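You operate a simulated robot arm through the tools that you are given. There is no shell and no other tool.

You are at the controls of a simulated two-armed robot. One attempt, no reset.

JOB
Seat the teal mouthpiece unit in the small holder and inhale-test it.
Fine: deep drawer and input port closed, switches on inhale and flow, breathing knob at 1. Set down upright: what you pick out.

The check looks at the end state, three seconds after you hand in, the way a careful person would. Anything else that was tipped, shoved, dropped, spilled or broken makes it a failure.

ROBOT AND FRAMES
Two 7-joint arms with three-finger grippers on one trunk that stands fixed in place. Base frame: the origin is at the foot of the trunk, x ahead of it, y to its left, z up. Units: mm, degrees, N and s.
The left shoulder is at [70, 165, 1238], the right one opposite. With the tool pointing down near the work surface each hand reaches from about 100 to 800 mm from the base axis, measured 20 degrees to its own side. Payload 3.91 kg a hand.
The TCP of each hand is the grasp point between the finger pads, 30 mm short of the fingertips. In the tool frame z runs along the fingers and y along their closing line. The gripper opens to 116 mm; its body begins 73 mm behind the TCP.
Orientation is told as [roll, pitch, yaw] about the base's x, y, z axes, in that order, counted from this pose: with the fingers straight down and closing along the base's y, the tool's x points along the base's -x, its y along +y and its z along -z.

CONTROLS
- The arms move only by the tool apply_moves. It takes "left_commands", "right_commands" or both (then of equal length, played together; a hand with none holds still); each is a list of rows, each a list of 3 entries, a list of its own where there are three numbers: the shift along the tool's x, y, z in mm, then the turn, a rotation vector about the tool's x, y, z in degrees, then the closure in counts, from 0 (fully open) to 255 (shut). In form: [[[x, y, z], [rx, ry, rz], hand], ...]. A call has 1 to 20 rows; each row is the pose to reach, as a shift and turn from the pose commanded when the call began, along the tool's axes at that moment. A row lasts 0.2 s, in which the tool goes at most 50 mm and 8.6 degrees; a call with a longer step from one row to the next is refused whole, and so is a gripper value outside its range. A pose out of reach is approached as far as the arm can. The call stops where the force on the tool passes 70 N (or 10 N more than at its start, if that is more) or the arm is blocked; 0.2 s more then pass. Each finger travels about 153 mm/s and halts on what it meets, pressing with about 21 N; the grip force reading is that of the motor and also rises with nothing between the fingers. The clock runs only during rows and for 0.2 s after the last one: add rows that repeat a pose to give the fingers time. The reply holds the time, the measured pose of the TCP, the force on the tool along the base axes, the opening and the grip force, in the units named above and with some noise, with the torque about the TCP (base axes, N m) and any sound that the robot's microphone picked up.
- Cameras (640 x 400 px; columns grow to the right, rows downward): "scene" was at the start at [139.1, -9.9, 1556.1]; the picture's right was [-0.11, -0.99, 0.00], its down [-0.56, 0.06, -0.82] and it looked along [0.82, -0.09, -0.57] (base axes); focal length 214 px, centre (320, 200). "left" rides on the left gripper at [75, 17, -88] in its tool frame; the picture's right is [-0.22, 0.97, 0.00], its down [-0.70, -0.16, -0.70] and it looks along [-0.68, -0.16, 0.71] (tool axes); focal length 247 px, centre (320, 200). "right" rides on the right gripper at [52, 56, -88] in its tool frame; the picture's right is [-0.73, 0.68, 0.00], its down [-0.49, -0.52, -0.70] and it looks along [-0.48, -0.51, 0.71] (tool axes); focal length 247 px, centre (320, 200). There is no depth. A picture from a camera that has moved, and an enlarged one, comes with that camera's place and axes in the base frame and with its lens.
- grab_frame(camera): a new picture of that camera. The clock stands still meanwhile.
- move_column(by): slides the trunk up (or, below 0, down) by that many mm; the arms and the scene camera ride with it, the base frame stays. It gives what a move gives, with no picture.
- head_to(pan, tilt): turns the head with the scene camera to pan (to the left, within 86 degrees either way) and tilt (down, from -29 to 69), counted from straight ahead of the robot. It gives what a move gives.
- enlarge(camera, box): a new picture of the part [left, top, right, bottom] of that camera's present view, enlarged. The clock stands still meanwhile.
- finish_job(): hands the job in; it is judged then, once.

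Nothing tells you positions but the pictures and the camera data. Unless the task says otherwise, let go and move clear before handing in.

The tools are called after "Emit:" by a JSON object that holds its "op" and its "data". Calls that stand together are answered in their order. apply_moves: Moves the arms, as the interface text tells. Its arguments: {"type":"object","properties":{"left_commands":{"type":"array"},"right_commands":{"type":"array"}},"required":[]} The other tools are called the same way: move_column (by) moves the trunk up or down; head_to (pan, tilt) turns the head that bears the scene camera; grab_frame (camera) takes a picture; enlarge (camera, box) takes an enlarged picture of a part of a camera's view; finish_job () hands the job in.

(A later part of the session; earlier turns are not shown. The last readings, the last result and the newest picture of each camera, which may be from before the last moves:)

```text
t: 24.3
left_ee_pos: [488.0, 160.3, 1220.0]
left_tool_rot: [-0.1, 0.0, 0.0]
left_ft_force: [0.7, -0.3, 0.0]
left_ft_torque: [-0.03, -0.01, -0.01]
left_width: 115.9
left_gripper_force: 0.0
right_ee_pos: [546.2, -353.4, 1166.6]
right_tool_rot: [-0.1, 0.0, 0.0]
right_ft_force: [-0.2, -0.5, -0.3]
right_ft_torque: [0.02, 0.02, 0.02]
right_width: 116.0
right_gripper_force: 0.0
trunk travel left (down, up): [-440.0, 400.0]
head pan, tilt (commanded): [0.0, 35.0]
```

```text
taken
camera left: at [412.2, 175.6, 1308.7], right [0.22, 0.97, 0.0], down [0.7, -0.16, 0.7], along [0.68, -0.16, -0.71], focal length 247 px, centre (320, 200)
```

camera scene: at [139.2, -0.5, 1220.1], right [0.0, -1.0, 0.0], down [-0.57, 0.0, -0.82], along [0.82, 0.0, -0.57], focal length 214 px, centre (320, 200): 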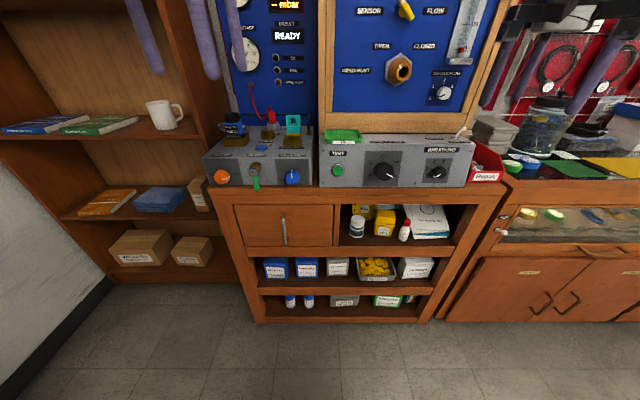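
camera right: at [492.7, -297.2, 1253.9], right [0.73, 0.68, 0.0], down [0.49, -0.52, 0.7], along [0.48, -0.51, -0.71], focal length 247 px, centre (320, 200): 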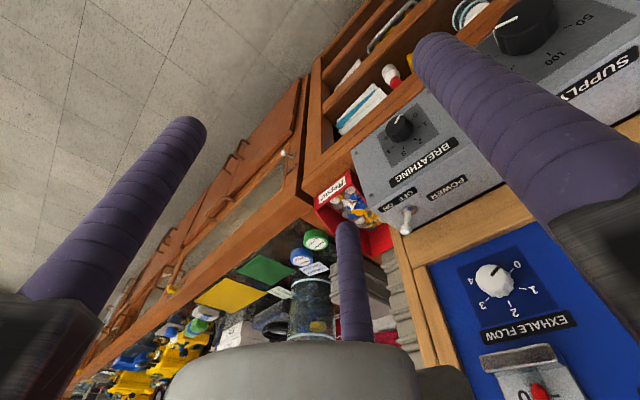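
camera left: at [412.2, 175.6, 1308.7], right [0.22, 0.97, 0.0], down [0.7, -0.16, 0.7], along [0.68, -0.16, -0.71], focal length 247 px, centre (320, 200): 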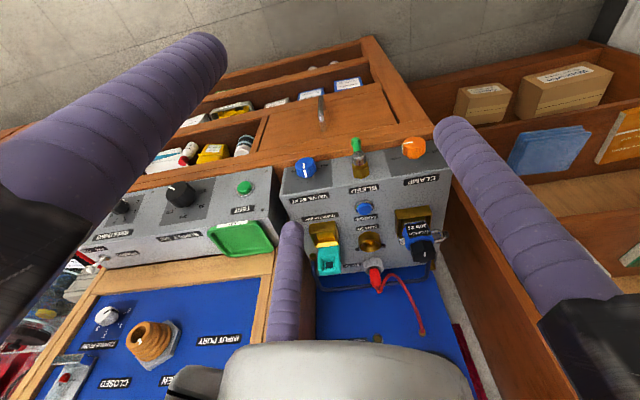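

From this lower height the box fronts and knobs show well. I'll take enlarged views to read settings and geometry.

Emit:
{"op": "enlarge", "data": {"camera": "scene", "box": [195, 95, 335, 195]}}

Emit:
{"op": "enlarge", "data": {"camera": "scene", "box": [310, 115, 490, 195]}}

Emit:
{"op": "enlarge", "data": {"camera": "scene", "box": [330, 0, 490, 120]}}

Emit:
{"op": "enlarge", "data": {"camera": "scene", "box": [220, 180, 460, 330]}}

Emit:
{"op": "enlarge", "data": {"camera": "right", "box": [330, 0, 640, 200]}}

```text
4.00 times, centred on (265, 145) of scene
camera zoom: at [139.2, -0.5, 1220.1], right [0.0, -1.0, 0.0], down [-0.57, 0.0, -0.82], along [0.82, 0.0, -0.57], focal length 858 px, centre (540, 420)
```

zoom: 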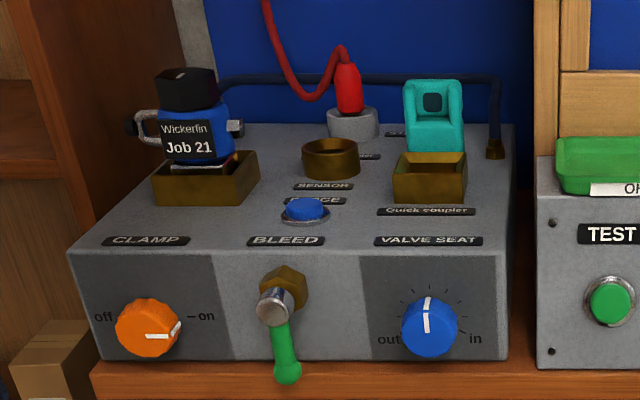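

```text
3.56 times, centred on (400, 155) of scene
camera zoom: at [139.2, -0.5, 1220.1], right [0.0, -1.0, 0.0], down [-0.57, 0.0, -0.82], along [0.82, 0.0, -0.57], focal length 763 px, centre (36, 360)
```

zoom: 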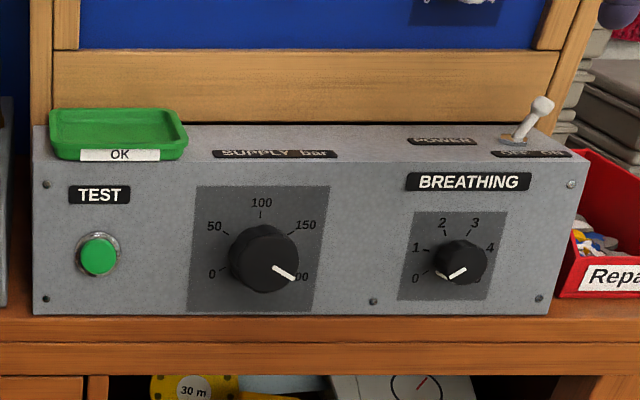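

```text
3.33 times, centred on (410, 60) of scene
camera zoom: at [139.2, -0.5, 1220.1], right [0.0, -1.0, 0.0], down [-0.57, 0.0, -0.82], along [0.82, 0.0, -0.57], focal length 715 px, centre (20, 667)
```

zoom: 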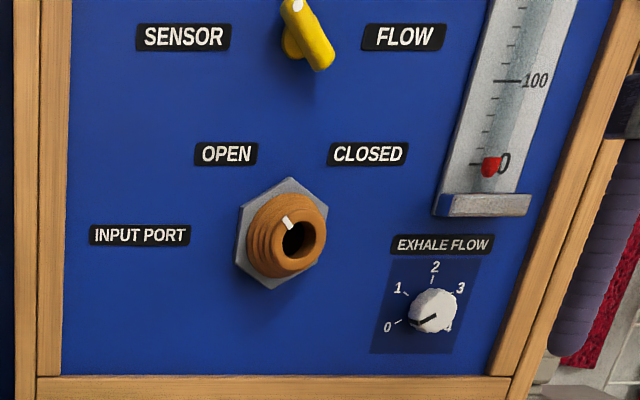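

```text
2.67 times, centred on (340, 255) of scene
camera zoom: at [139.2, -0.5, 1220.1], right [0.0, -1.0, 0.0], down [-0.57, 0.0, -0.82], along [0.82, 0.0, -0.57], focal length 572 px, centre (267, 53)
```

zoom: 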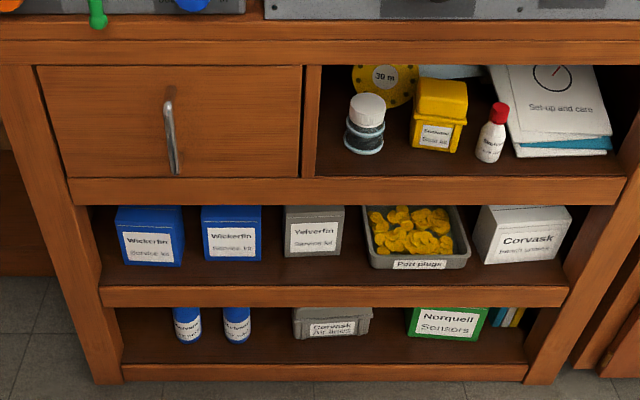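

```text
2.00 times, centred on (485, 100) of right
camera zoom: at [492.7, -297.2, 1253.9], right [0.73, 0.68, 0.0], down [0.49, -0.52, 0.7], along [0.48, -0.51, -0.71], focal length 494 px, centre (-10, 400)
```

zoom: 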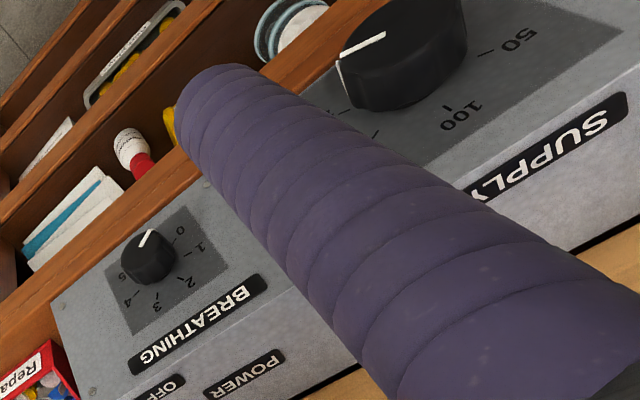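

The teal piece stands right behind the small brass cup and could be either a fixture or the unit itself. I'll zoom hard on it from both cameras before opening anything.

Emit:
{"op": "enlarge", "data": {"camera": "scene", "box": [276, 105, 324, 150]}}

Emit:
{"op": "enlarge", "data": {"camera": "left", "box": [295, 205, 375, 285]}}

Emit:
{"op": "enlarge", "data": {"camera": "scene", "box": [215, 100, 263, 150]}}

Emit:
{"op": "enlarge", "data": {"camera": "scene", "box": [225, 190, 345, 260]}}

```text
8.89 times, centred on (300, 128) of scene
camera zoom: at [139.2, -0.5, 1220.1], right [0.0, -1.0, 0.0], down [-0.57, 0.0, -0.82], along [0.82, 0.0, -0.57], focal length 1906 px, centre (498, 844)
```

zoom: 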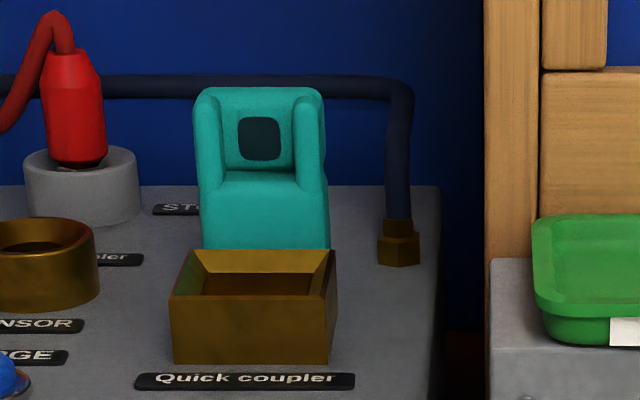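

```text
5.00 times, centred on (335, 245) of left
camera zoom: at [412.2, 175.6, 1308.7], right [0.22, 0.97, 0.0], down [0.7, -0.16, 0.7], along [0.68, -0.16, -0.71], focal length 1235 px, centre (245, -25)
```

zoom: 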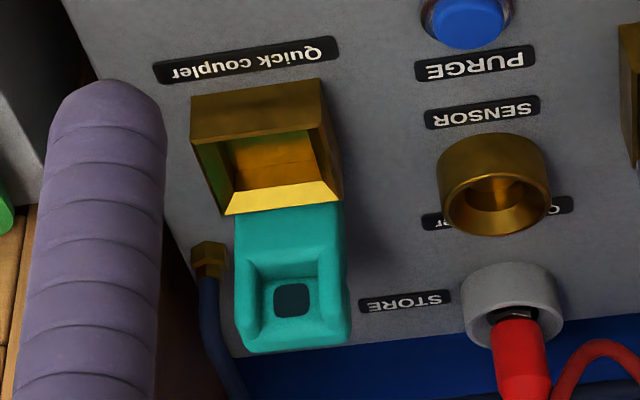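

```text
8.00 times, centred on (239, 125) of scene
camera zoom: at [139.2, -0.5, 1220.1], right [0.0, -1.0, 0.0], down [-0.57, 0.0, -0.82], along [0.82, 0.0, -0.57], focal length 1716 px, centre (968, 800)
```

zoom: 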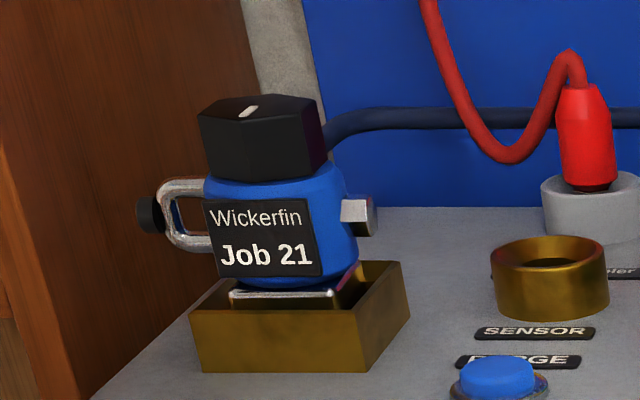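

```text
5.33 times, centred on (285, 225) of scene
camera zoom: at [139.2, -0.5, 1220.1], right [0.0, -1.0, 0.0], down [-0.57, 0.0, -0.82], along [0.82, 0.0, -0.57], focal length 1144 px, centre (507, 67)
```

zoom: 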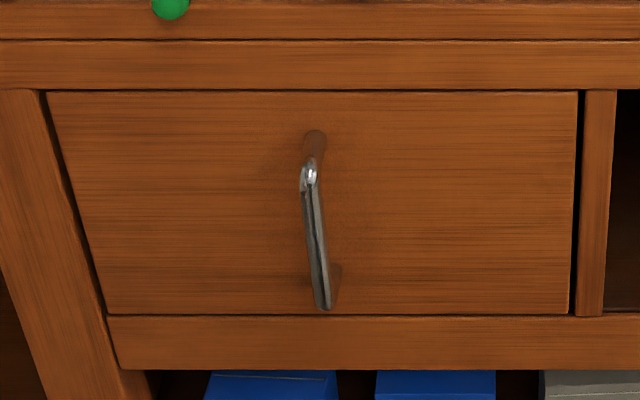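

The teal block behind the cup measures about 48 mm wide, and the small cup's inside is roughly 40 mm, so I can't yet tell if it is the unit. I'll lower the trunk fully and open the deep drawer to see what is inside.

Emit:
{"op": "move_column", "data": {"by": -440}}

Emit:
{"op": "grab_frame", "data": {"camera": "left"}}

Emit:
{"op": "grab_frame", "data": {"camera": "scene"}}

```text
refused: -440 is not a number from -400 to 400
```

```text
taken
camera left: at [412.2, 175.6, 1308.7], right [0.22, 0.97, 0.0], down [0.7, -0.16, 0.7], along [0.68, -0.16, -0.71], focal length 247 px, centre (320, 200)
```

left: 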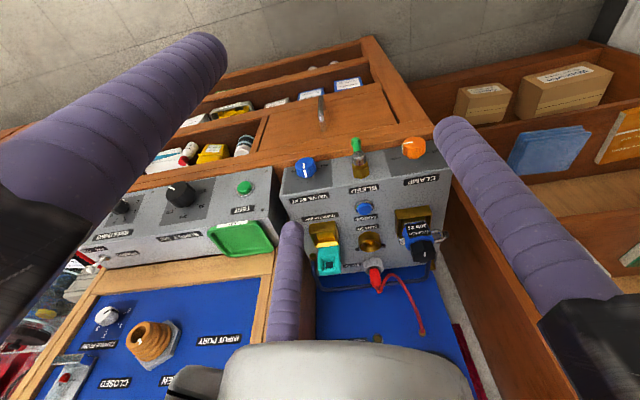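

```text
taken
camera scene: at [139.2, -0.5, 1220.1], right [0.0, -1.0, 0.0], down [-0.57, 0.0, -0.82], along [0.82, 0.0, -0.57], focal length 214 px, centre (320, 200)
```

scene: 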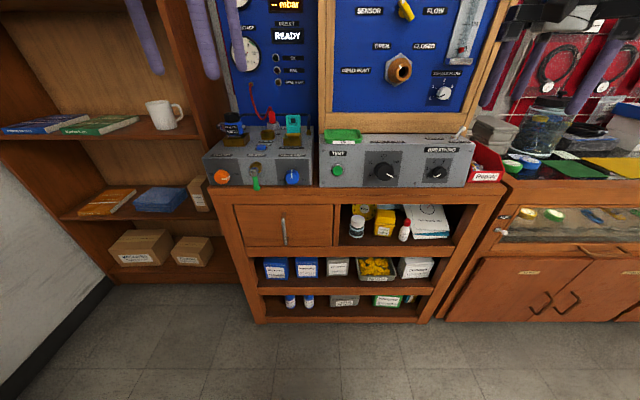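

The trunk steps are limited to 400 mm, so I'll lower by 400. The handle bar spans about z 650–757 at x 680, y 119.

Emit:
{"op": "move_column", "data": {"by": -400}}

Emit:
{"op": "grab_frame", "data": {"camera": "left"}}

Emit:
{"op": "grab_frame", "data": {"camera": "right"}}

Emit:
{"op": "grab_frame", "data": {"camera": "scene"}}

```text
t: 28.1
left_ee_pos: [487.5, 159.6, 819.7]
left_tool_rot: [-0.1, 0.0, -0.1]
left_ft_force: [-0.7, -0.3, 0.1]
left_ft_torque: [0.02, -0.02, -0.01]
left_width: 116.0
left_gripper_force: 0.1
right_ee_pos: [544.9, -353.9, 767.0]
right_tool_rot: [0.0, 0.0, 0.0]
right_ft_force: [0.6, -0.3, 0.4]
right_ft_torque: [0.01, -0.01, -0.02]
right_width: 116.4
right_gripper_force: 0.1
trunk travel left (down, up): [-40.0, 800.0]
head pan, tilt (commanded): [0.0, 35.0]
```

```text
taken
camera left: at [412.1, 175.6, 908.7], right [0.22, 0.97, 0.0], down [0.7, -0.16, 0.7], along [0.68, -0.16, -0.71], focal length 247 px, centre (320, 200)
```

left: 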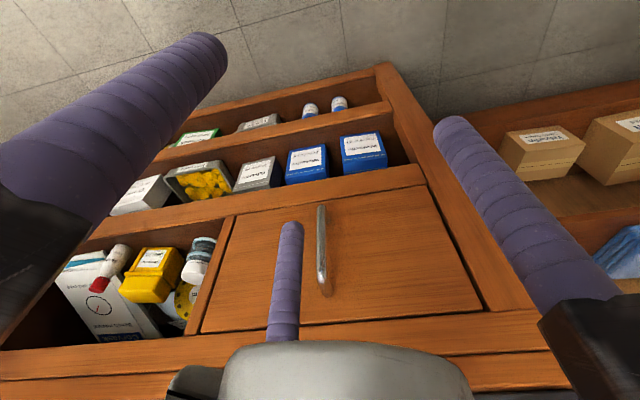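

```text
taken
camera right: at [492.5, -297.2, 854.0], right [0.73, 0.68, 0.0], down [0.49, -0.52, 0.7], along [0.48, -0.51, -0.71], focal length 247 px, centre (320, 200)
```

right: 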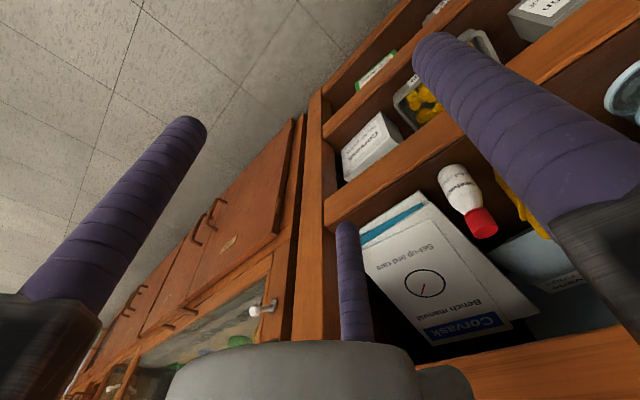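

```text
taken
camera scene: at [139.1, -0.5, 820.3], right [0.0, -1.0, 0.0], down [-0.57, 0.0, -0.82], along [0.82, 0.0, -0.57], focal length 214 px, centre (320, 200)
```

scene: 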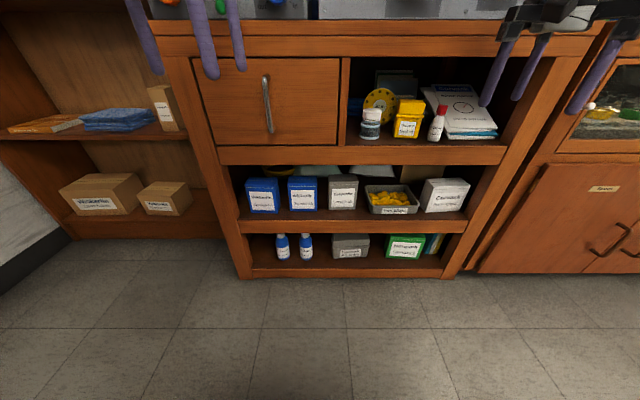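

The drawer front and its bar handle are in clear view. I'll bring the left hand to a pre-grasp pose about 75 mm before the handle, pitched 60° forward with the fingers partly closed, and lower the trunk the last 40 mm first.

Emit:
{"op": "move_column", "data": {"by": -40}}

Emit:
{"op": "apply_moves", "data": {"left_commands": [[[-14, -5, 3], [0, -7.5, 0], 40], [[-28, -10, 6], [0, -15, 0], 80], [[-42, -15, 10], [0, -22.5, 0], 120], [[-56, -20, 14], [0, -30, 0], 160], [[-70, -25, 18], [0, -37.5, 0], 167], [[-84, -30, 22], [0, -45, 0], 167], [[-98, -35, 26], [0, -52.5, 0], 167], [[-112.5, -41, 30], [0, -60, 0], 167], [[-112.5, -41, 30], [0, -60, 0], 167]]}}

Emit:
{"op": "grab_frame", "data": {"camera": "left"}}

Emit:
{"op": "grab_frame", "data": {"camera": "scene"}}

```text
t: 28.9
left_ee_pos: [486.5, 159.8, 780.4]
left_tool_rot: [0.0, 0.0, 0.0]
left_ft_force: [0.0, -0.4, -0.7]
left_ft_torque: [-0.01, 0.01, 0.01]
left_width: 116.1
left_gripper_force: 0.0
right_ee_pos: [544.5, -354.4, 726.1]
right_tool_rot: [0.0, -0.1, 0.1]
right_ft_force: [-0.2, 0.2, -0.4]
right_ft_torque: [-0.01, 0.0, 0.0]
right_width: 116.2
right_gripper_force: 0.0
trunk travel left (down, up): [0.0, 840.0]
head pan, tilt (commanded): [0.0, 35.0]
```

```text
t: 30.9
left_ee_pos: [599.4, 119.0, 751.3]
left_tool_rot: [-0.2, -60.0, 0.2]
left_ft_force: [-0.2, -0.2, 0.1]
left_ft_torque: [0.0, 0.03, 0.04]
left_width: 40.0
left_gripper_force: 0.1
left hand out of reach, approached as far as the arm can: row 3, 4
right_ee_pos: [545.0, -354.3, 727.4]
right_tool_rot: [0.0, 0.0, 0.0]
right_ft_force: [-0.5, 0.6, 0.0]
right_ft_torque: [0.08, -0.01, -0.01]
right_width: 115.9
right_gripper_force: 0.0
trunk travel left (down, up): [0.0, 840.0]
head pan, tilt (commanded): [0.0, 35.0]
```

```text
taken
camera left: at [484.7, 134.4, 730.6], right [0.11, 0.98, 0.19], down [-0.26, -0.16, 0.95], along [0.96, -0.16, 0.24], focal length 247 px, centre (320, 200)
```

left: 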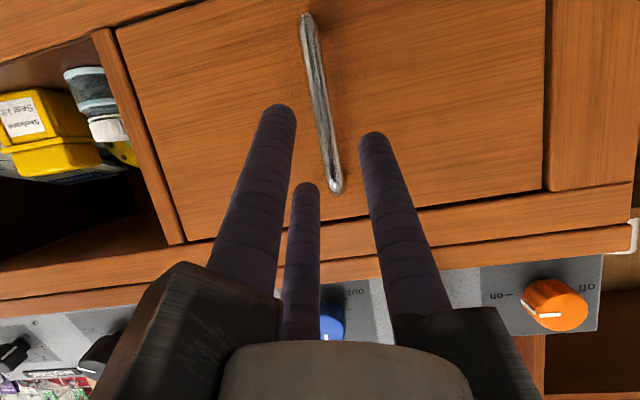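

```text
taken
camera scene: at [138.9, -0.9, 780.3], right [0.0, -1.0, 0.0], down [-0.57, 0.0, -0.82], along [0.82, 0.0, -0.57], focal length 214 px, centre (320, 200)
```

scene: 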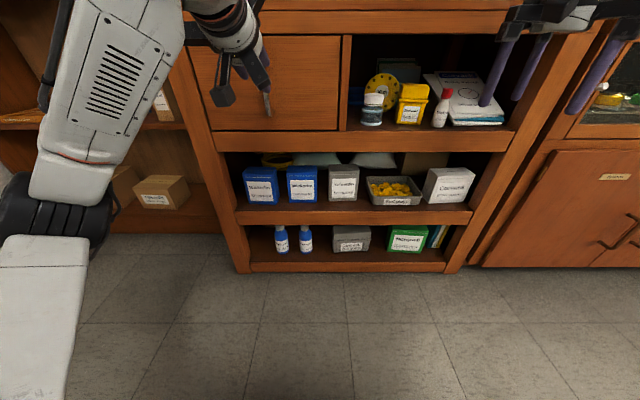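

The pre-grasp pose is good and the handle sits centred ahead, spanning z 649–772 at y about 118. I'll advance 75 mm and close on the bar.

Emit:
{"op": "apply_moves", "data": {"left_commands": [[[0, -0.5, 25], [0, 0, 0], 167], [[0, -1, 50], [0, 0, 0], 167], [[0, -1.5, 75], [0, 0, 0], 167], [[0, -1.5, 75], [0, 0, 0], 255], [[0, -1.5, 75], [0, 0, 0], 255], [[0, -1.5, 75], [0, 0, 0], 255]]}}

Emit:
{"op": "grab_frame", "data": {"camera": "left"}}

```text
t: 32.3
left_ee_pos: [664.1, 114.2, 710.9]
left_tool_rot: [0.0, -59.8, 0.0]
left_ft_force: [-6.8, -5.9, -5.2]
left_ft_torque: [0.0, 0.01, 0.01]
left_width: 23.4
left_gripper_force: 44.8
right_ee_pos: [544.1, -353.4, 728.4]
right_tool_rot: [0.1, 0.0, 0.0]
right_ft_force: [-0.3, -0.5, -0.3]
right_ft_torque: [-0.01, -0.02, 0.01]
right_width: 115.9
right_gripper_force: 0.0
trunk travel left (down, up): [0.0, 840.0]
head pan, tilt (commanded): [0.0, 35.0]
```

```text
taken
camera left: at [550.1, 131.1, 692.0], right [0.11, 0.97, 0.19], down [-0.26, -0.16, 0.95], along [0.96, -0.16, 0.23], focal length 247 px, centre (320, 200)
```

left: 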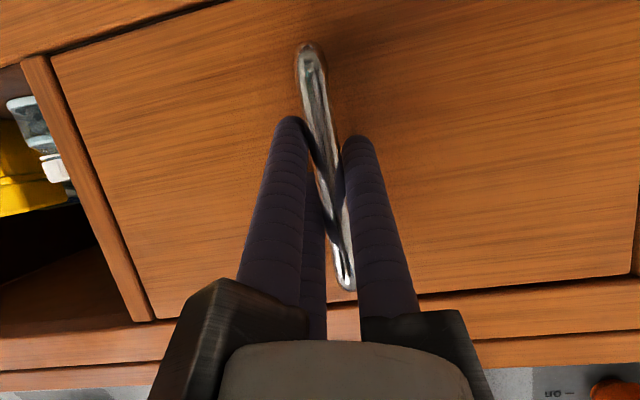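

The bar is gripped. I'll pull the drawer straight back about 200 mm in slow steps.

Emit:
{"op": "apply_moves", "data": {"left_commands": [[[10, 0, -17.3], [0, 0, 0], 255], [[20, 0, -34.6], [0, 0, 0], 255], [[30, 0, -52], [0, 0, 0], 255], [[40, 0, -69.3], [0, 0, 0], 255], [[50, 0, -86.6], [0, 0, 0], 255], [[60, 0, -103.9], [0, 0, 0], 255], [[70, 0, -121.2], [0, 0, 0], 255], [[80, 0, -138.6], [0, 0, 0], 255], [[90, 0, -155.9], [0, 0, 0], 255], [[100, 0, -173.2], [0, 0, 0], 255]]}}

Emit:
{"op": "grab_frame", "data": {"camera": "left"}}

Emit:
{"op": "grab_frame", "data": {"camera": "scene"}}

```text
t: 34.5
left_ee_pos: [481.9, 114.6, 712.6]
left_tool_rot: [1.7, -59.1, -2.6]
left_ft_force: [-2.8, -52.9, -7.5]
left_ft_torque: [-2.27, -1.62, -0.13]
left_width: 23.7
left_gripper_force: 45.1
left hand out of reach, approached as far as the arm can: row 9, 10
right_ee_pos: [545.5, -355.3, 726.2]
right_tool_rot: [0.3, 0.0, 0.1]
right_ft_force: [-0.3, 0.0, -0.6]
right_ft_torque: [-0.02, -0.03, 0.02]
right_width: 116.2
right_gripper_force: 0.0
trunk travel left (down, up): [0.0, 840.0]
head pan, tilt (commanded): [0.0, 35.0]
stopped in row 10 (left hand): the force on the tool passed its limit at 78 N (the readings are from after the stop); the commanded pose is now the measured one
```

```text
taken
camera left: at [366.4, 133.8, 693.9], right [0.14, 0.97, 0.21], down [-0.25, -0.17, 0.95], along [0.96, -0.18, 0.22], focal length 247 px, centre (320, 200)
```

left: 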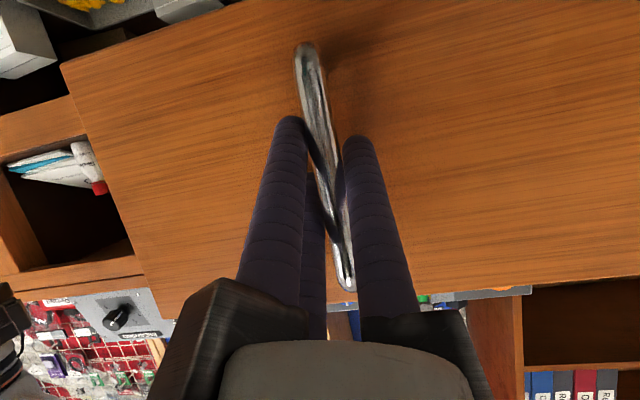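

```text
taken
camera scene: at [139.0, -4.0, 780.4], right [0.0, -1.0, 0.0], down [-0.57, 0.0, -0.82], along [0.82, 0.0, -0.57], focal length 214 px, centre (320, 200)
```

scene: 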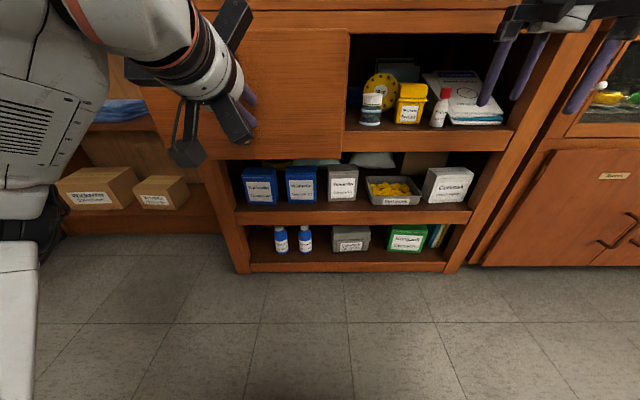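

The drawer is out by about 180 mm, which is the arm's near limit. I'll release the bar, then raise the trunk so the hand slides clear upward and the camera can look in.

Emit:
{"op": "apply_moves", "data": {"left_commands": [[[0, 0, 0], [0, 0, 0], 200], [[0, 0, 0], [0, 0, 0], 150], [[0, 0, 0], [0, 0, 0], 123], [[0, 0, 0], [0, 0, 0], 123]]}}

Emit:
{"op": "grab_frame", "data": {"camera": "left"}}

```text
t: 35.5
left_ee_pos: [483.9, 120.1, 713.1]
left_tool_rot: [0.9, -59.4, -1.6]
left_ft_force: [-0.7, 0.6, 0.0]
left_ft_torque: [0.01, -0.02, 0.03]
left_width: 60.2
left_gripper_force: 0.0
right_ee_pos: [545.1, -353.4, 727.0]
right_tool_rot: [-0.1, 0.0, -0.1]
right_ft_force: [-1.2, 0.4, 0.0]
right_ft_torque: [-0.01, 0.0, 0.01]
right_width: 116.0
right_gripper_force: 0.0
trunk travel left (down, up): [0.0, 840.0]
head pan, tilt (commanded): [0.0, 35.0]
```

```text
taken
camera left: at [368.8, 138.6, 694.9], right [0.13, 0.97, 0.2], down [-0.25, -0.16, 0.95], along [0.96, -0.17, 0.22], focal length 247 px, centre (320, 200)
```

left: 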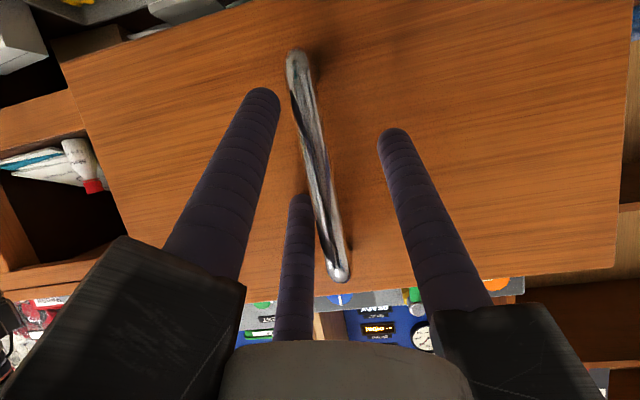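

The bar is released but one finger is close to it. I'll shift the hand 8 mm right to centre the gap, then raise the trunk 150 mm to clear the handle top.

Emit:
{"op": "apply_moves", "data": {"left_commands": [[[0, -4, 0], [0, 0, 0], 123], [[0, -8, 0], [0, 0, 0], 123], [[0, -8, 0], [0, 0, 0], 123]]}}

Emit:
{"op": "move_column", "data": {"by": 150}}

Emit:
{"op": "grab_frame", "data": {"camera": "left"}}

Emit:
{"op": "grab_frame", "data": {"camera": "scene"}}

```text
t: 36.3
left_ee_pos: [485.7, 113.7, 715.6]
left_tool_rot: [0.9, -59.4, -1.6]
left_ft_force: [-2.0, 0.6, 0.8]
left_ft_torque: [-0.07, -0.07, -0.04]
left_width: 59.8
left_gripper_force: 0.1
left hand out of reach, approached as far as the arm can: row 1, 2, 3
right_ee_pos: [544.8, -353.4, 726.9]
right_tool_rot: [0.0, 0.0, 0.0]
right_ft_force: [0.0, 0.4, -0.8]
right_ft_torque: [0.01, 0.01, 0.03]
right_width: 116.0
right_gripper_force: 0.0
trunk travel left (down, up): [0.0, 840.0]
head pan, tilt (commanded): [0.0, 35.0]
```

```text
t: 38.0
left_ee_pos: [486.6, 114.8, 864.6]
left_tool_rot: [0.9, -59.5, -1.7]
left_ft_force: [0.2, -0.4, -0.6]
left_ft_torque: [-0.01, -0.01, 0.01]
left_width: 60.4
left_gripper_force: 0.0
right_ee_pos: [544.7, -352.8, 877.8]
right_tool_rot: [-0.1, 0.0, 0.0]
right_ft_force: [-0.7, 0.0, -0.8]
right_ft_torque: [-0.02, 0.02, 0.0]
right_width: 115.8
right_gripper_force: 0.0
trunk travel left (down, up): [-150.0, 690.0]
head pan, tilt (commanded): [0.0, 35.0]
```

```text
taken
camera left: at [371.8, 132.8, 845.9], right [0.13, 0.97, 0.2], down [-0.25, -0.16, 0.95], along [0.96, -0.17, 0.22], focal length 247 px, centre (320, 200)
```

left: 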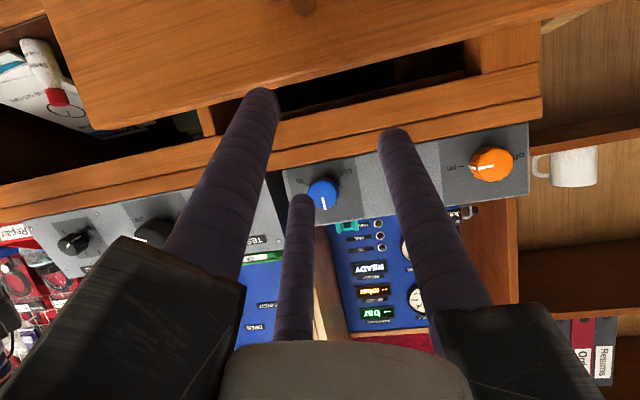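

```text
taken
camera scene: at [139.3, -0.5, 930.1], right [0.0, -1.0, 0.0], down [-0.57, 0.0, -0.82], along [0.82, 0.0, -0.57], focal length 214 px, centre (320, 200)
```

scene: 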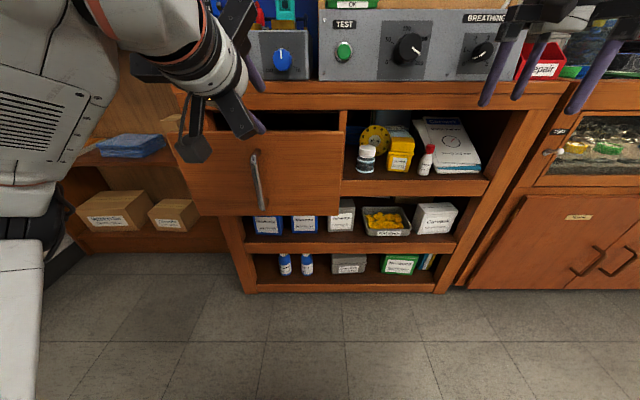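

The drawer is out and the hand is clear of the handle. I'll raise the trunk another 400 mm and look down into the drawer.

Emit:
{"op": "move_column", "data": {"by": 400}}

Emit:
{"op": "head_to", "data": {"pan": 12, "tilt": 50}}

Emit:
{"op": "grab_frame", "data": {"camera": "scene"}}

Emit:
{"op": "enlarge", "data": {"camera": "scene", "box": [230, 130, 400, 250]}}

```text
t: 41.9
left_ee_pos: [486.1, 114.3, 1264.8]
left_tool_rot: [0.8, -59.4, -1.6]
left_ft_force: [0.1, -0.4, -0.1]
left_ft_torque: [0.01, -0.04, 0.01]
left_width: 60.0
left_gripper_force: 0.0
right_ee_pos: [545.7, -353.0, 1277.1]
right_tool_rot: [0.0, 0.0, 0.0]
right_ft_force: [-0.1, -0.8, 0.0]
right_ft_torque: [0.03, -0.01, 0.0]
right_width: 116.0
right_gripper_force: 0.2
trunk travel left (down, up): [-550.0, 290.0]
head pan, tilt (commanded): [0.0, 35.0]
```

```text
t: 42.6
left_ee_pos: [485.7, 115.1, 1264.6]
left_tool_rot: [0.9, -59.3, -1.6]
left_ft_force: [-0.1, -0.6, 0.5]
left_ft_torque: [0.0, 0.01, -0.02]
left_width: 60.3
left_gripper_force: 0.1
right_ee_pos: [545.1, -353.3, 1277.5]
right_tool_rot: [0.0, 0.0, 0.0]
right_ft_force: [0.2, -0.5, -0.4]
right_ft_torque: [0.04, -0.01, 0.0]
right_width: 116.1
right_gripper_force: 0.0
trunk travel left (down, up): [-550.0, 290.0]
head pan, tilt (commanded): [12.0, 50.0]
```

```text
taken
camera scene: at [126.5, 15.4, 1308.5], right [0.21, -0.98, 0.0], down [-0.75, -0.16, -0.64], along [0.63, 0.13, -0.77], focal length 214 px, centre (320, 200)
```

scene: 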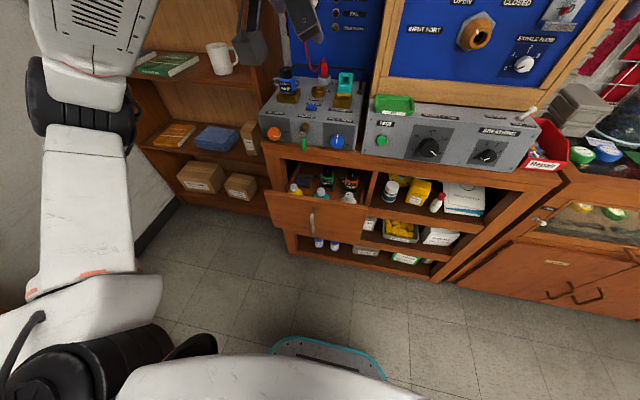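

```text
3.33 times, centred on (315, 190) of scene
camera zoom: at [126.5, 15.4, 1308.5], right [0.21, -0.98, 0.0], down [-0.75, -0.16, -0.64], along [0.63, 0.13, -0.77], focal length 715 px, centre (337, 233)
```

zoom: 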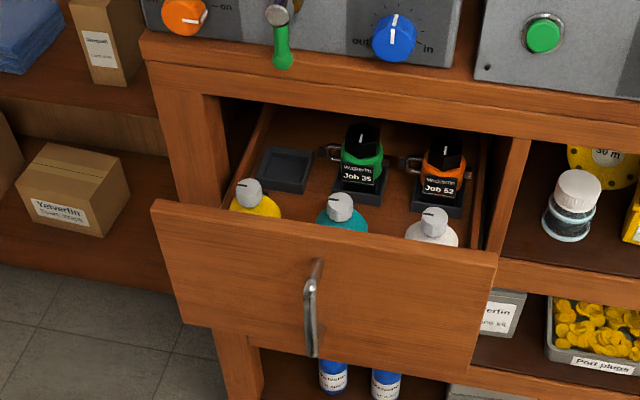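

The drawer holds first-stage units (Job 35, Job 52) and a front row of capped units: yellow, teal and white. The teal one is the target, so I'll raise the trunk further for a steeper, clearer view.

Emit:
{"op": "move_column", "data": {"by": 290}}

Emit:
{"op": "head_to", "data": {"pan": 12, "tilt": 58}}

Emit:
{"op": "grab_frame", "data": {"camera": "scene"}}

Emit:
{"op": "enlarge", "data": {"camera": "scene", "box": [240, 110, 400, 220]}}

```text
t: 45.6
left_ee_pos: [486.2, 115.0, 1555.3]
left_tool_rot: [0.9, -59.4, -1.6]
left_ft_force: [-0.5, -0.3, 0.0]
left_ft_torque: [0.05, -0.01, 0.04]
left_width: 60.2
left_gripper_force: 0.0
right_ee_pos: [546.2, -353.0, 1566.9]
right_tool_rot: [0.0, 0.0, -0.1]
right_ft_force: [0.2, 0.1, 0.1]
right_ft_torque: [0.02, 0.06, 0.04]
right_width: 116.1
right_gripper_force: 0.0
trunk travel left (down, up): [-840.0, 0.0]
head pan, tilt (commanded): [12.0, 50.0]
```

```text
t: 46.3
left_ee_pos: [487.1, 115.1, 1556.1]
left_tool_rot: [0.9, -59.4, -1.6]
left_ft_force: [-0.9, 0.0, 0.1]
left_ft_torque: [0.02, -0.02, 0.03]
left_width: 60.1
left_gripper_force: 0.0
right_ee_pos: [545.6, -353.1, 1565.6]
right_tool_rot: [0.0, 0.0, 0.0]
right_ft_force: [0.1, -1.1, -0.6]
right_ft_torque: [0.03, -0.01, 0.0]
right_width: 115.8
right_gripper_force: 0.1
trunk travel left (down, up): [-840.0, 0.0]
head pan, tilt (commanded): [12.0, 58.0]
```

```text
taken
camera scene: at [118.8, 13.8, 1588.3], right [0.21, -0.98, 0.0], down [-0.83, -0.18, -0.53], along [0.52, 0.11, -0.85], focal length 214 px, centre (320, 200)
```

scene: 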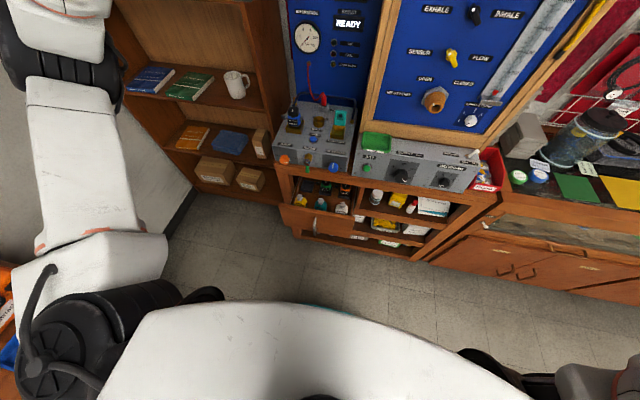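

```text
3.64 times, centred on (320, 165) of scene
camera zoom: at [118.8, 13.8, 1588.3], right [0.21, -0.98, 0.0], down [-0.83, -0.18, -0.53], along [0.52, 0.11, -0.85], focal length 780 px, centre (320, 327)
```

zoom: 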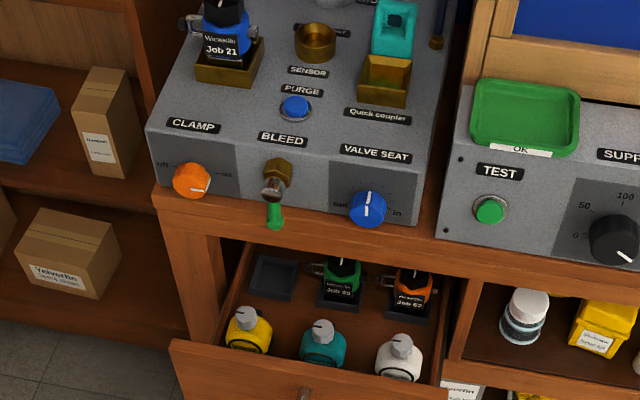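

Emit:
{"op": "enlarge", "data": {"camera": "scene", "box": [290, 170, 360, 220]}}

Emit:
{"op": "enlarge", "data": {"camera": "scene", "box": [312, 192, 336, 212]}}

Emit:
{"op": "enlarge", "data": {"camera": "left", "box": [0, 0, 640, 400]}}

```text
8.00 times, centred on (325, 195) of scene
camera zoom: at [118.8, 13.8, 1588.3], right [0.21, -0.98, 0.0], down [-0.83, -0.18, -0.53], along [0.52, 0.11, -0.85], focal length 1716 px, centre (280, 240)
```

zoom: 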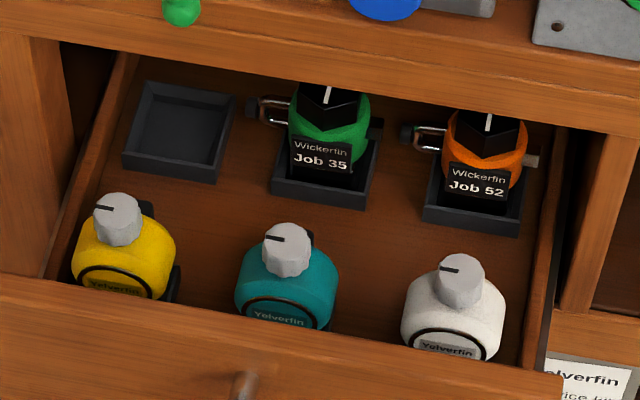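

```text
16.00 times, centred on (324, 202) of scene
camera zoom: at [118.8, 13.8, 1588.3], right [0.21, -0.98, 0.0], down [-0.83, -0.18, -0.53], along [0.52, 0.11, -0.85], focal length 3432 px, centre (256, 168)
```

zoom: 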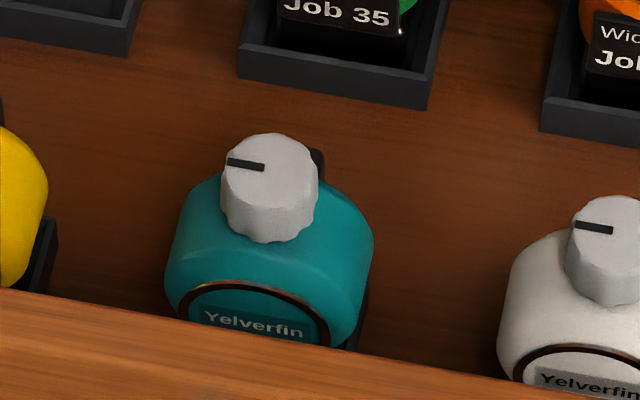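

```text
1.00 times, centred on (320, 200) of left (not enlarged: the box is as wide or as high as the picture)
camera zoom: at [371.9, 132.7, 1536.0], right [0.13, 0.97, 0.2], down [-0.25, -0.16, 0.95], along [0.96, -0.17, 0.22], focal length 247 px, centre (320, 200)
```

zoom: 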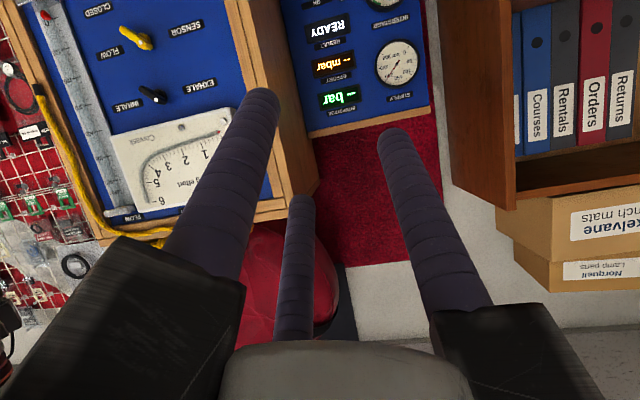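

The units are Yelverfin second stages: round body, label to the front, grey knob on top and a mouthpiece pointing back, presumably into the teal "mouth" block behind the small cup. I'll straighten the left hand, then lower it for a close look at the teal unit's shape.

Emit:
{"op": "apply_moves", "data": {"left_commands": [[[-7, 0.7, 0.5], [0, 7.4, 0], 123], [[-14, 1.5, 1], [0, 14.8, 0], 123], [[-21, 2.2, 1.6], [0, 22.2, 0], 123], [[-28, 3, 2.2], [0, 29.6, 0], 123], [[-35, 3.7, 2.8], [0, 37, 0], 100], [[-42, 4.5, 3.4], [0, 44.4, 0], 60], [[-50, 5.2, 4], [0, 52, 0], 30], [[-57, 6, 4.5], [0, 59.4, 0], 0], [[-57, 6, 4.5], [0, 59.4, 0], 0]]}}

Emit:
{"op": "move_column", "data": {"by": -400}}

Emit:
{"op": "move_column", "data": {"by": -320}}

Emit:
{"op": "grab_frame", "data": {"camera": "left"}}

```text
t: 48.3
left_ee_pos: [521.7, 121.8, 1602.8]
left_tool_rot: [0.3, 0.1, -0.9]
left_ft_force: [-1.0, 0.4, -0.9]
left_ft_torque: [-0.03, 0.02, 0.0]
left_width: 115.9
left_gripper_force: 0.1
right_ee_pos: [546.8, -351.7, 1567.4]
right_tool_rot: [-0.1, -0.1, 0.0]
right_ft_force: [0.2, 0.7, 0.6]
right_ft_torque: [-0.04, 0.03, 0.0]
right_width: 115.7
right_gripper_force: 0.1
trunk travel left (down, up): [-840.0, 0.0]
head pan, tilt (commanded): [12.0, 58.0]
```

```text
t: 52.1
left_ee_pos: [518.8, 119.7, 1201.7]
left_tool_rot: [0.5, 0.0, -0.8]
left_ft_force: [0.5, 0.0, -0.1]
left_ft_torque: [-0.01, 0.0, 0.03]
left_width: 116.2
left_gripper_force: 0.1
right_ee_pos: [545.8, -353.3, 1166.9]
right_tool_rot: [0.0, -0.1, 0.0]
right_ft_force: [-0.5, -0.1, 0.5]
right_ft_torque: [0.0, -0.01, -0.01]
right_width: 116.0
right_gripper_force: 0.1
trunk travel left (down, up): [-440.0, 400.0]
head pan, tilt (commanded): [12.0, 58.0]
```

```text
t: 55.3
left_ee_pos: [518.5, 118.6, 881.3]
left_tool_rot: [0.4, 0.1, -0.7]
left_ft_force: [-0.7, -0.6, -0.3]
left_ft_torque: [0.01, 0.04, -0.01]
left_width: 115.8
left_gripper_force: 0.0
right_ee_pos: [546.0, -354.3, 848.2]
right_tool_rot: [0.0, -0.2, 0.1]
right_ft_force: [-0.1, 0.4, -0.6]
right_ft_torque: [0.03, 0.01, 0.01]
right_width: 115.9
right_gripper_force: 0.0
trunk travel left (down, up): [-120.0, 720.0]
head pan, tilt (commanded): [12.0, 58.0]
```

```text
taken
camera left: at [443.7, 136.8, 970.6], right [0.24, 0.97, 0.01], down [0.69, -0.17, 0.7], along [0.68, -0.16, -0.72], focal length 247 px, centre (320, 200)
```

left: 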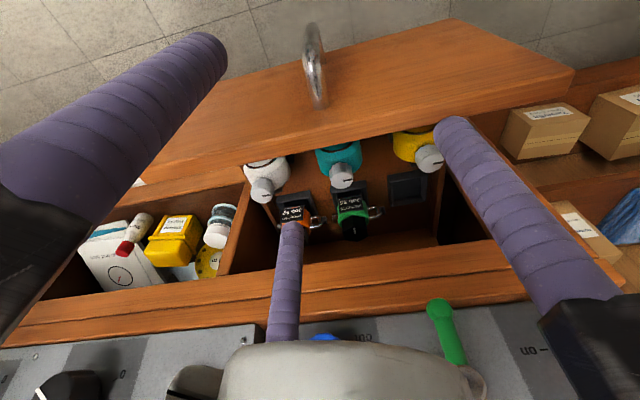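

Emit:
{"op": "enlarge", "data": {"camera": "left", "box": [235, 110, 455, 250]}}

Emit:
{"op": "enlarge", "data": {"camera": "left", "box": [305, 130, 375, 200]}}

Emit:
{"op": "grab_frame", "data": {"camera": "scene"}}

```text
2.86 times, centred on (345, 180) of left
camera zoom: at [443.7, 136.8, 970.6], right [0.24, 0.97, 0.01], down [0.69, -0.17, 0.7], along [0.68, -0.16, -0.72], focal length 706 px, centre (249, 257)
```

zoom: 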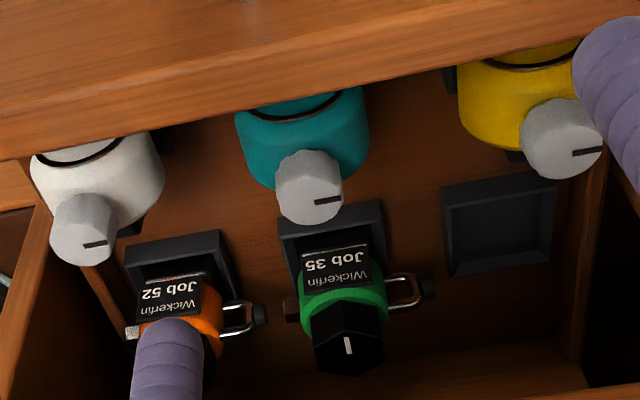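

```text
5.71 times, centred on (340, 165) of left
camera zoom: at [443.7, 136.8, 970.6], right [0.24, 0.97, 0.01], down [0.69, -0.17, 0.7], along [0.68, -0.16, -0.72], focal length 1411 px, centre (206, 400)
```

zoom: 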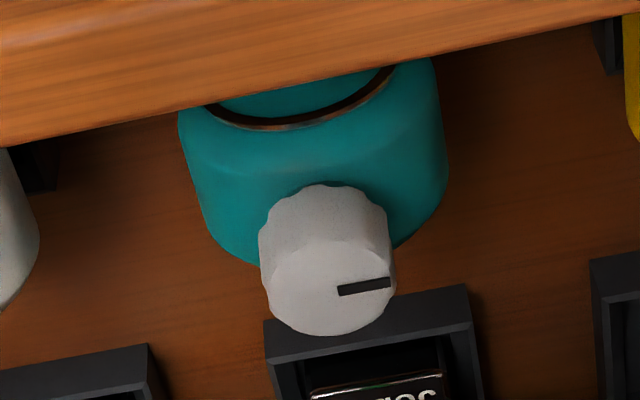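

```text
taken
camera scene: at [118.4, 13.8, 868.3], right [0.21, -0.98, 0.0], down [-0.83, -0.18, -0.53], along [0.52, 0.11, -0.85], focal length 214 px, centre (320, 200)
```

scene: 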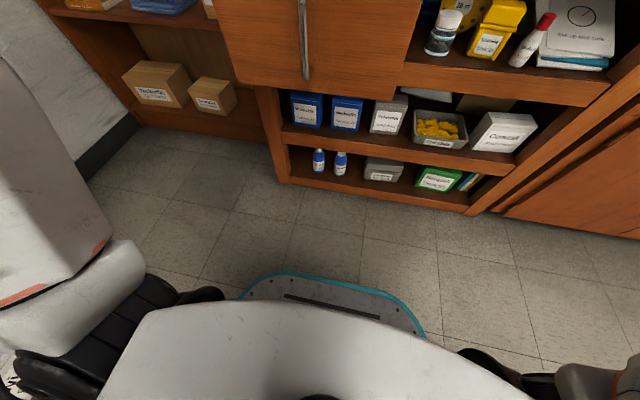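

The knob on top is about 28 mm across and 20 mm tall, with the body about 58 mm wide and the top well below the drawer rim. I'll turn the left hand a quarter turn and lean it back 30° so the wrist camera clears the drawer front, and later the same grip can reach the holder.

Emit:
{"op": "apply_moves", "data": {"left_commands": [[[0, 0, -4], [-1.96, -1.96, 7.31], 20], [[0, 0, -8], [-3.92, -3.92, 14.62], 40], [[0, 0, -12], [-5.88, -5.88, 21.94], 60], [[0, 0, -16], [-7.83, -7.83, 29.25], 80], [[0, 0, -20], [-9.79, -9.79, 36.56], 100], [[0, 0, -20], [-11.75, -11.75, 43.88], 120], [[0, 0, -20], [-13.71, -13.71, 51.19], 140], [[0, 0, -20], [-15.67, -15.67, 58.5], 145], [[0, 0, -20], [-17.63, -17.63, 65.81], 145], [[0, 0, -20], [-19.58, -19.58, 73.13], 145], [[0, 0, -20], [-21.54, -21.54, 80.44], 145], [[0, 0, -20], [-23.5, -23.5, 87.75], 145], [[0, 0, -20], [-23.5, -23.5, 87.75], 145]]}}

Emit:
{"op": "grab_frame", "data": {"camera": "left"}}

```text
t: 58.1
left_ee_pos: [519.4, 120.3, 902.7]
left_tool_rot: [30.0, 0.5, -90.9]
left_ft_force: [-0.1, 0.2, -0.3]
left_ft_torque: [-0.02, -0.02, 0.0]
left_width: 49.9
left_gripper_force: 0.0
right_ee_pos: [544.4, -352.9, 846.5]
right_tool_rot: [0.0, 0.0, 0.0]
right_ft_force: [0.2, 0.2, -0.1]
right_ft_torque: [0.02, 0.03, 0.01]
right_width: 116.1
right_gripper_force: 0.0
trunk travel left (down, up): [-120.0, 720.0]
head pan, tilt (commanded): [12.0, 58.0]
```

```text
taken
camera left: at [490.1, 193.6, 987.7], right [0.84, -0.24, 0.49], down [-0.5, -0.69, 0.52], along [0.21, -0.68, -0.7], focal length 247 px, centre (320, 200)
```

left: 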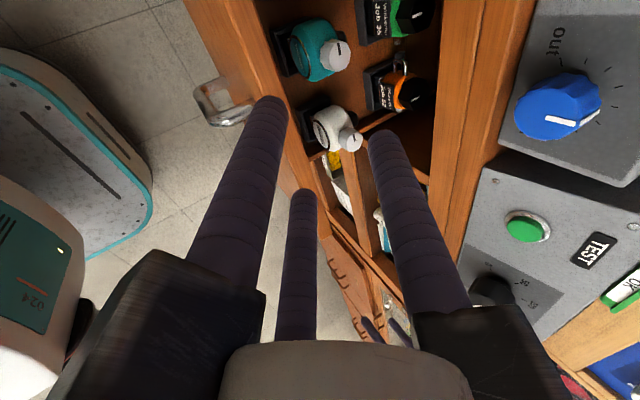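

The orientation is reached. I'll zoom on the teal unit from this viewpoint to pin down its knob and base.

Emit:
{"op": "enlarge", "data": {"camera": "left", "box": [260, 0, 440, 160]}}

Emit:
{"op": "enlarge", "data": {"camera": "left", "box": [275, 5, 365, 95]}}

```text
2.50 times, centred on (350, 80) of left
camera zoom: at [490.1, 193.6, 987.7], right [0.84, -0.24, 0.49], down [-0.5, -0.69, 0.52], along [0.21, -0.68, -0.7], focal length 617 px, centre (245, 500)
```

zoom: 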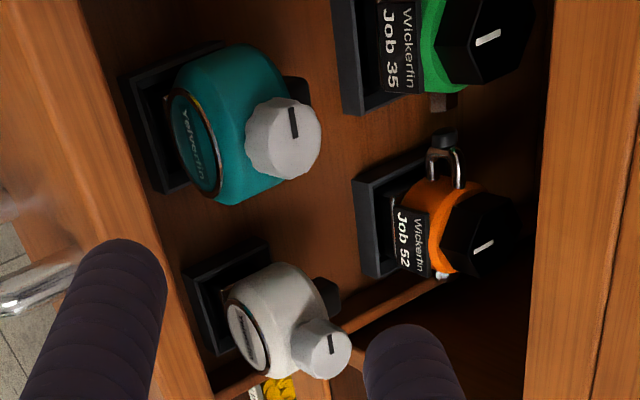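

```text
4.44 times, centred on (320, 50) of left
camera zoom: at [490.1, 193.6, 987.7], right [0.84, -0.24, 0.49], down [-0.5, -0.69, 0.52], along [0.21, -0.68, -0.7], focal length 1098 px, centre (320, 867)
```

zoom: 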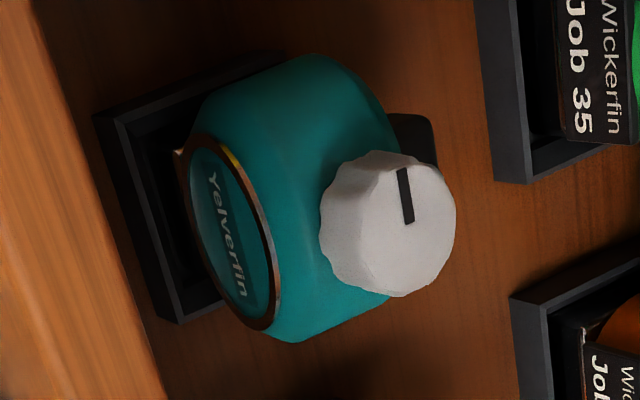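

The unit stands in a black cradle with its knob top near (632, 119, 745). Leaning the grip would make it tilt in the fingers, so I'll straighten the hand to vertical, keep the quarter turn, and hover above the knob.

Emit:
{"op": "apply_moves", "data": {"left_commands": [[[0, 15, 18.7], [6, 0, -0.2], 145], [[0.1, 30.5, 37.3], [12, 0, -0.4], 145], [[0.2, 45.7, 56], [18, 0, -0.6], 145], [[0.3, 61, 74.6], [24, 0, -0.8], 145], [[0.4, 76.2, 93.3], [30, 0, -0.9], 145], [[0.4, 76.2, 93.3], [30, 0, -0.9], 145]]}}

Emit:
{"op": "grab_frame", "data": {"camera": "left"}}

Emit:
{"op": "enlarge", "data": {"camera": "left", "box": [220, 60, 460, 220]}}

```text
t: 59.5
left_ee_pos: [619.2, 117.8, 856.0]
left_tool_rot: [0.5, 0.5, -89.9]
left_ft_force: [1.1, -0.2, 0.4]
left_ft_torque: [0.01, 0.01, -0.01]
left_width: 50.1
left_gripper_force: 0.1
left hand out of reach, approached as far as the arm can: row 5, 6
right_ee_pos: [544.6, -353.9, 847.0]
right_tool_rot: [0.0, 0.0, 0.0]
right_ft_force: [0.8, 0.2, -0.3]
right_ft_torque: [0.01, 0.01, -0.03]
right_width: 116.0
right_gripper_force: 0.0
trunk travel left (down, up): [-120.0, 720.0]
head pan, tilt (commanded): [12.0, 58.0]
```

```text
taken
camera left: at [635.2, 190.7, 944.4], right [0.97, -0.22, 0.01], down [-0.17, -0.7, 0.69], along [-0.15, -0.68, -0.72], focal length 247 px, centre (320, 200)
```

left: 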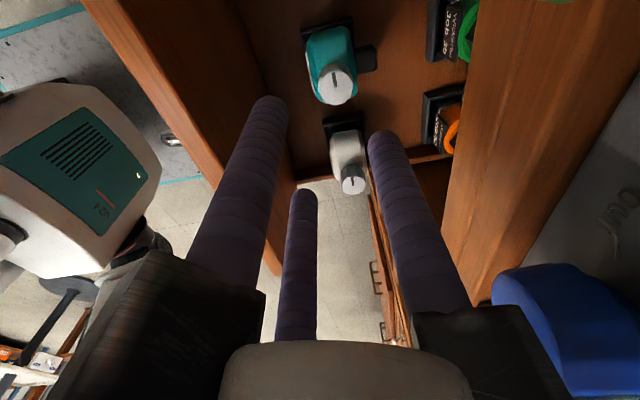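

```text
2.50 times, centred on (340, 140) of left
camera zoom: at [635.2, 190.7, 944.4], right [0.97, -0.22, 0.01], down [-0.17, -0.7, 0.69], along [-0.15, -0.68, -0.72], focal length 617 px, centre (270, 350)
```

zoom: 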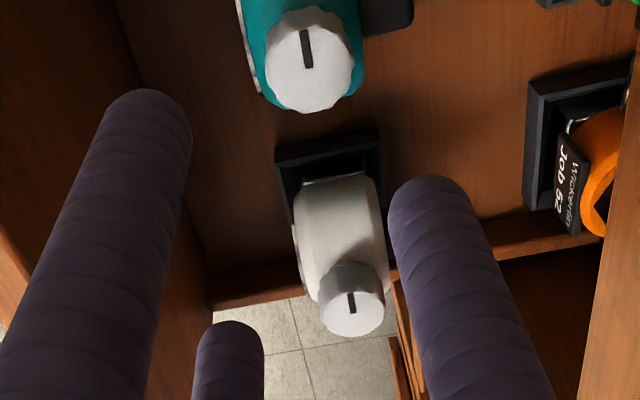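

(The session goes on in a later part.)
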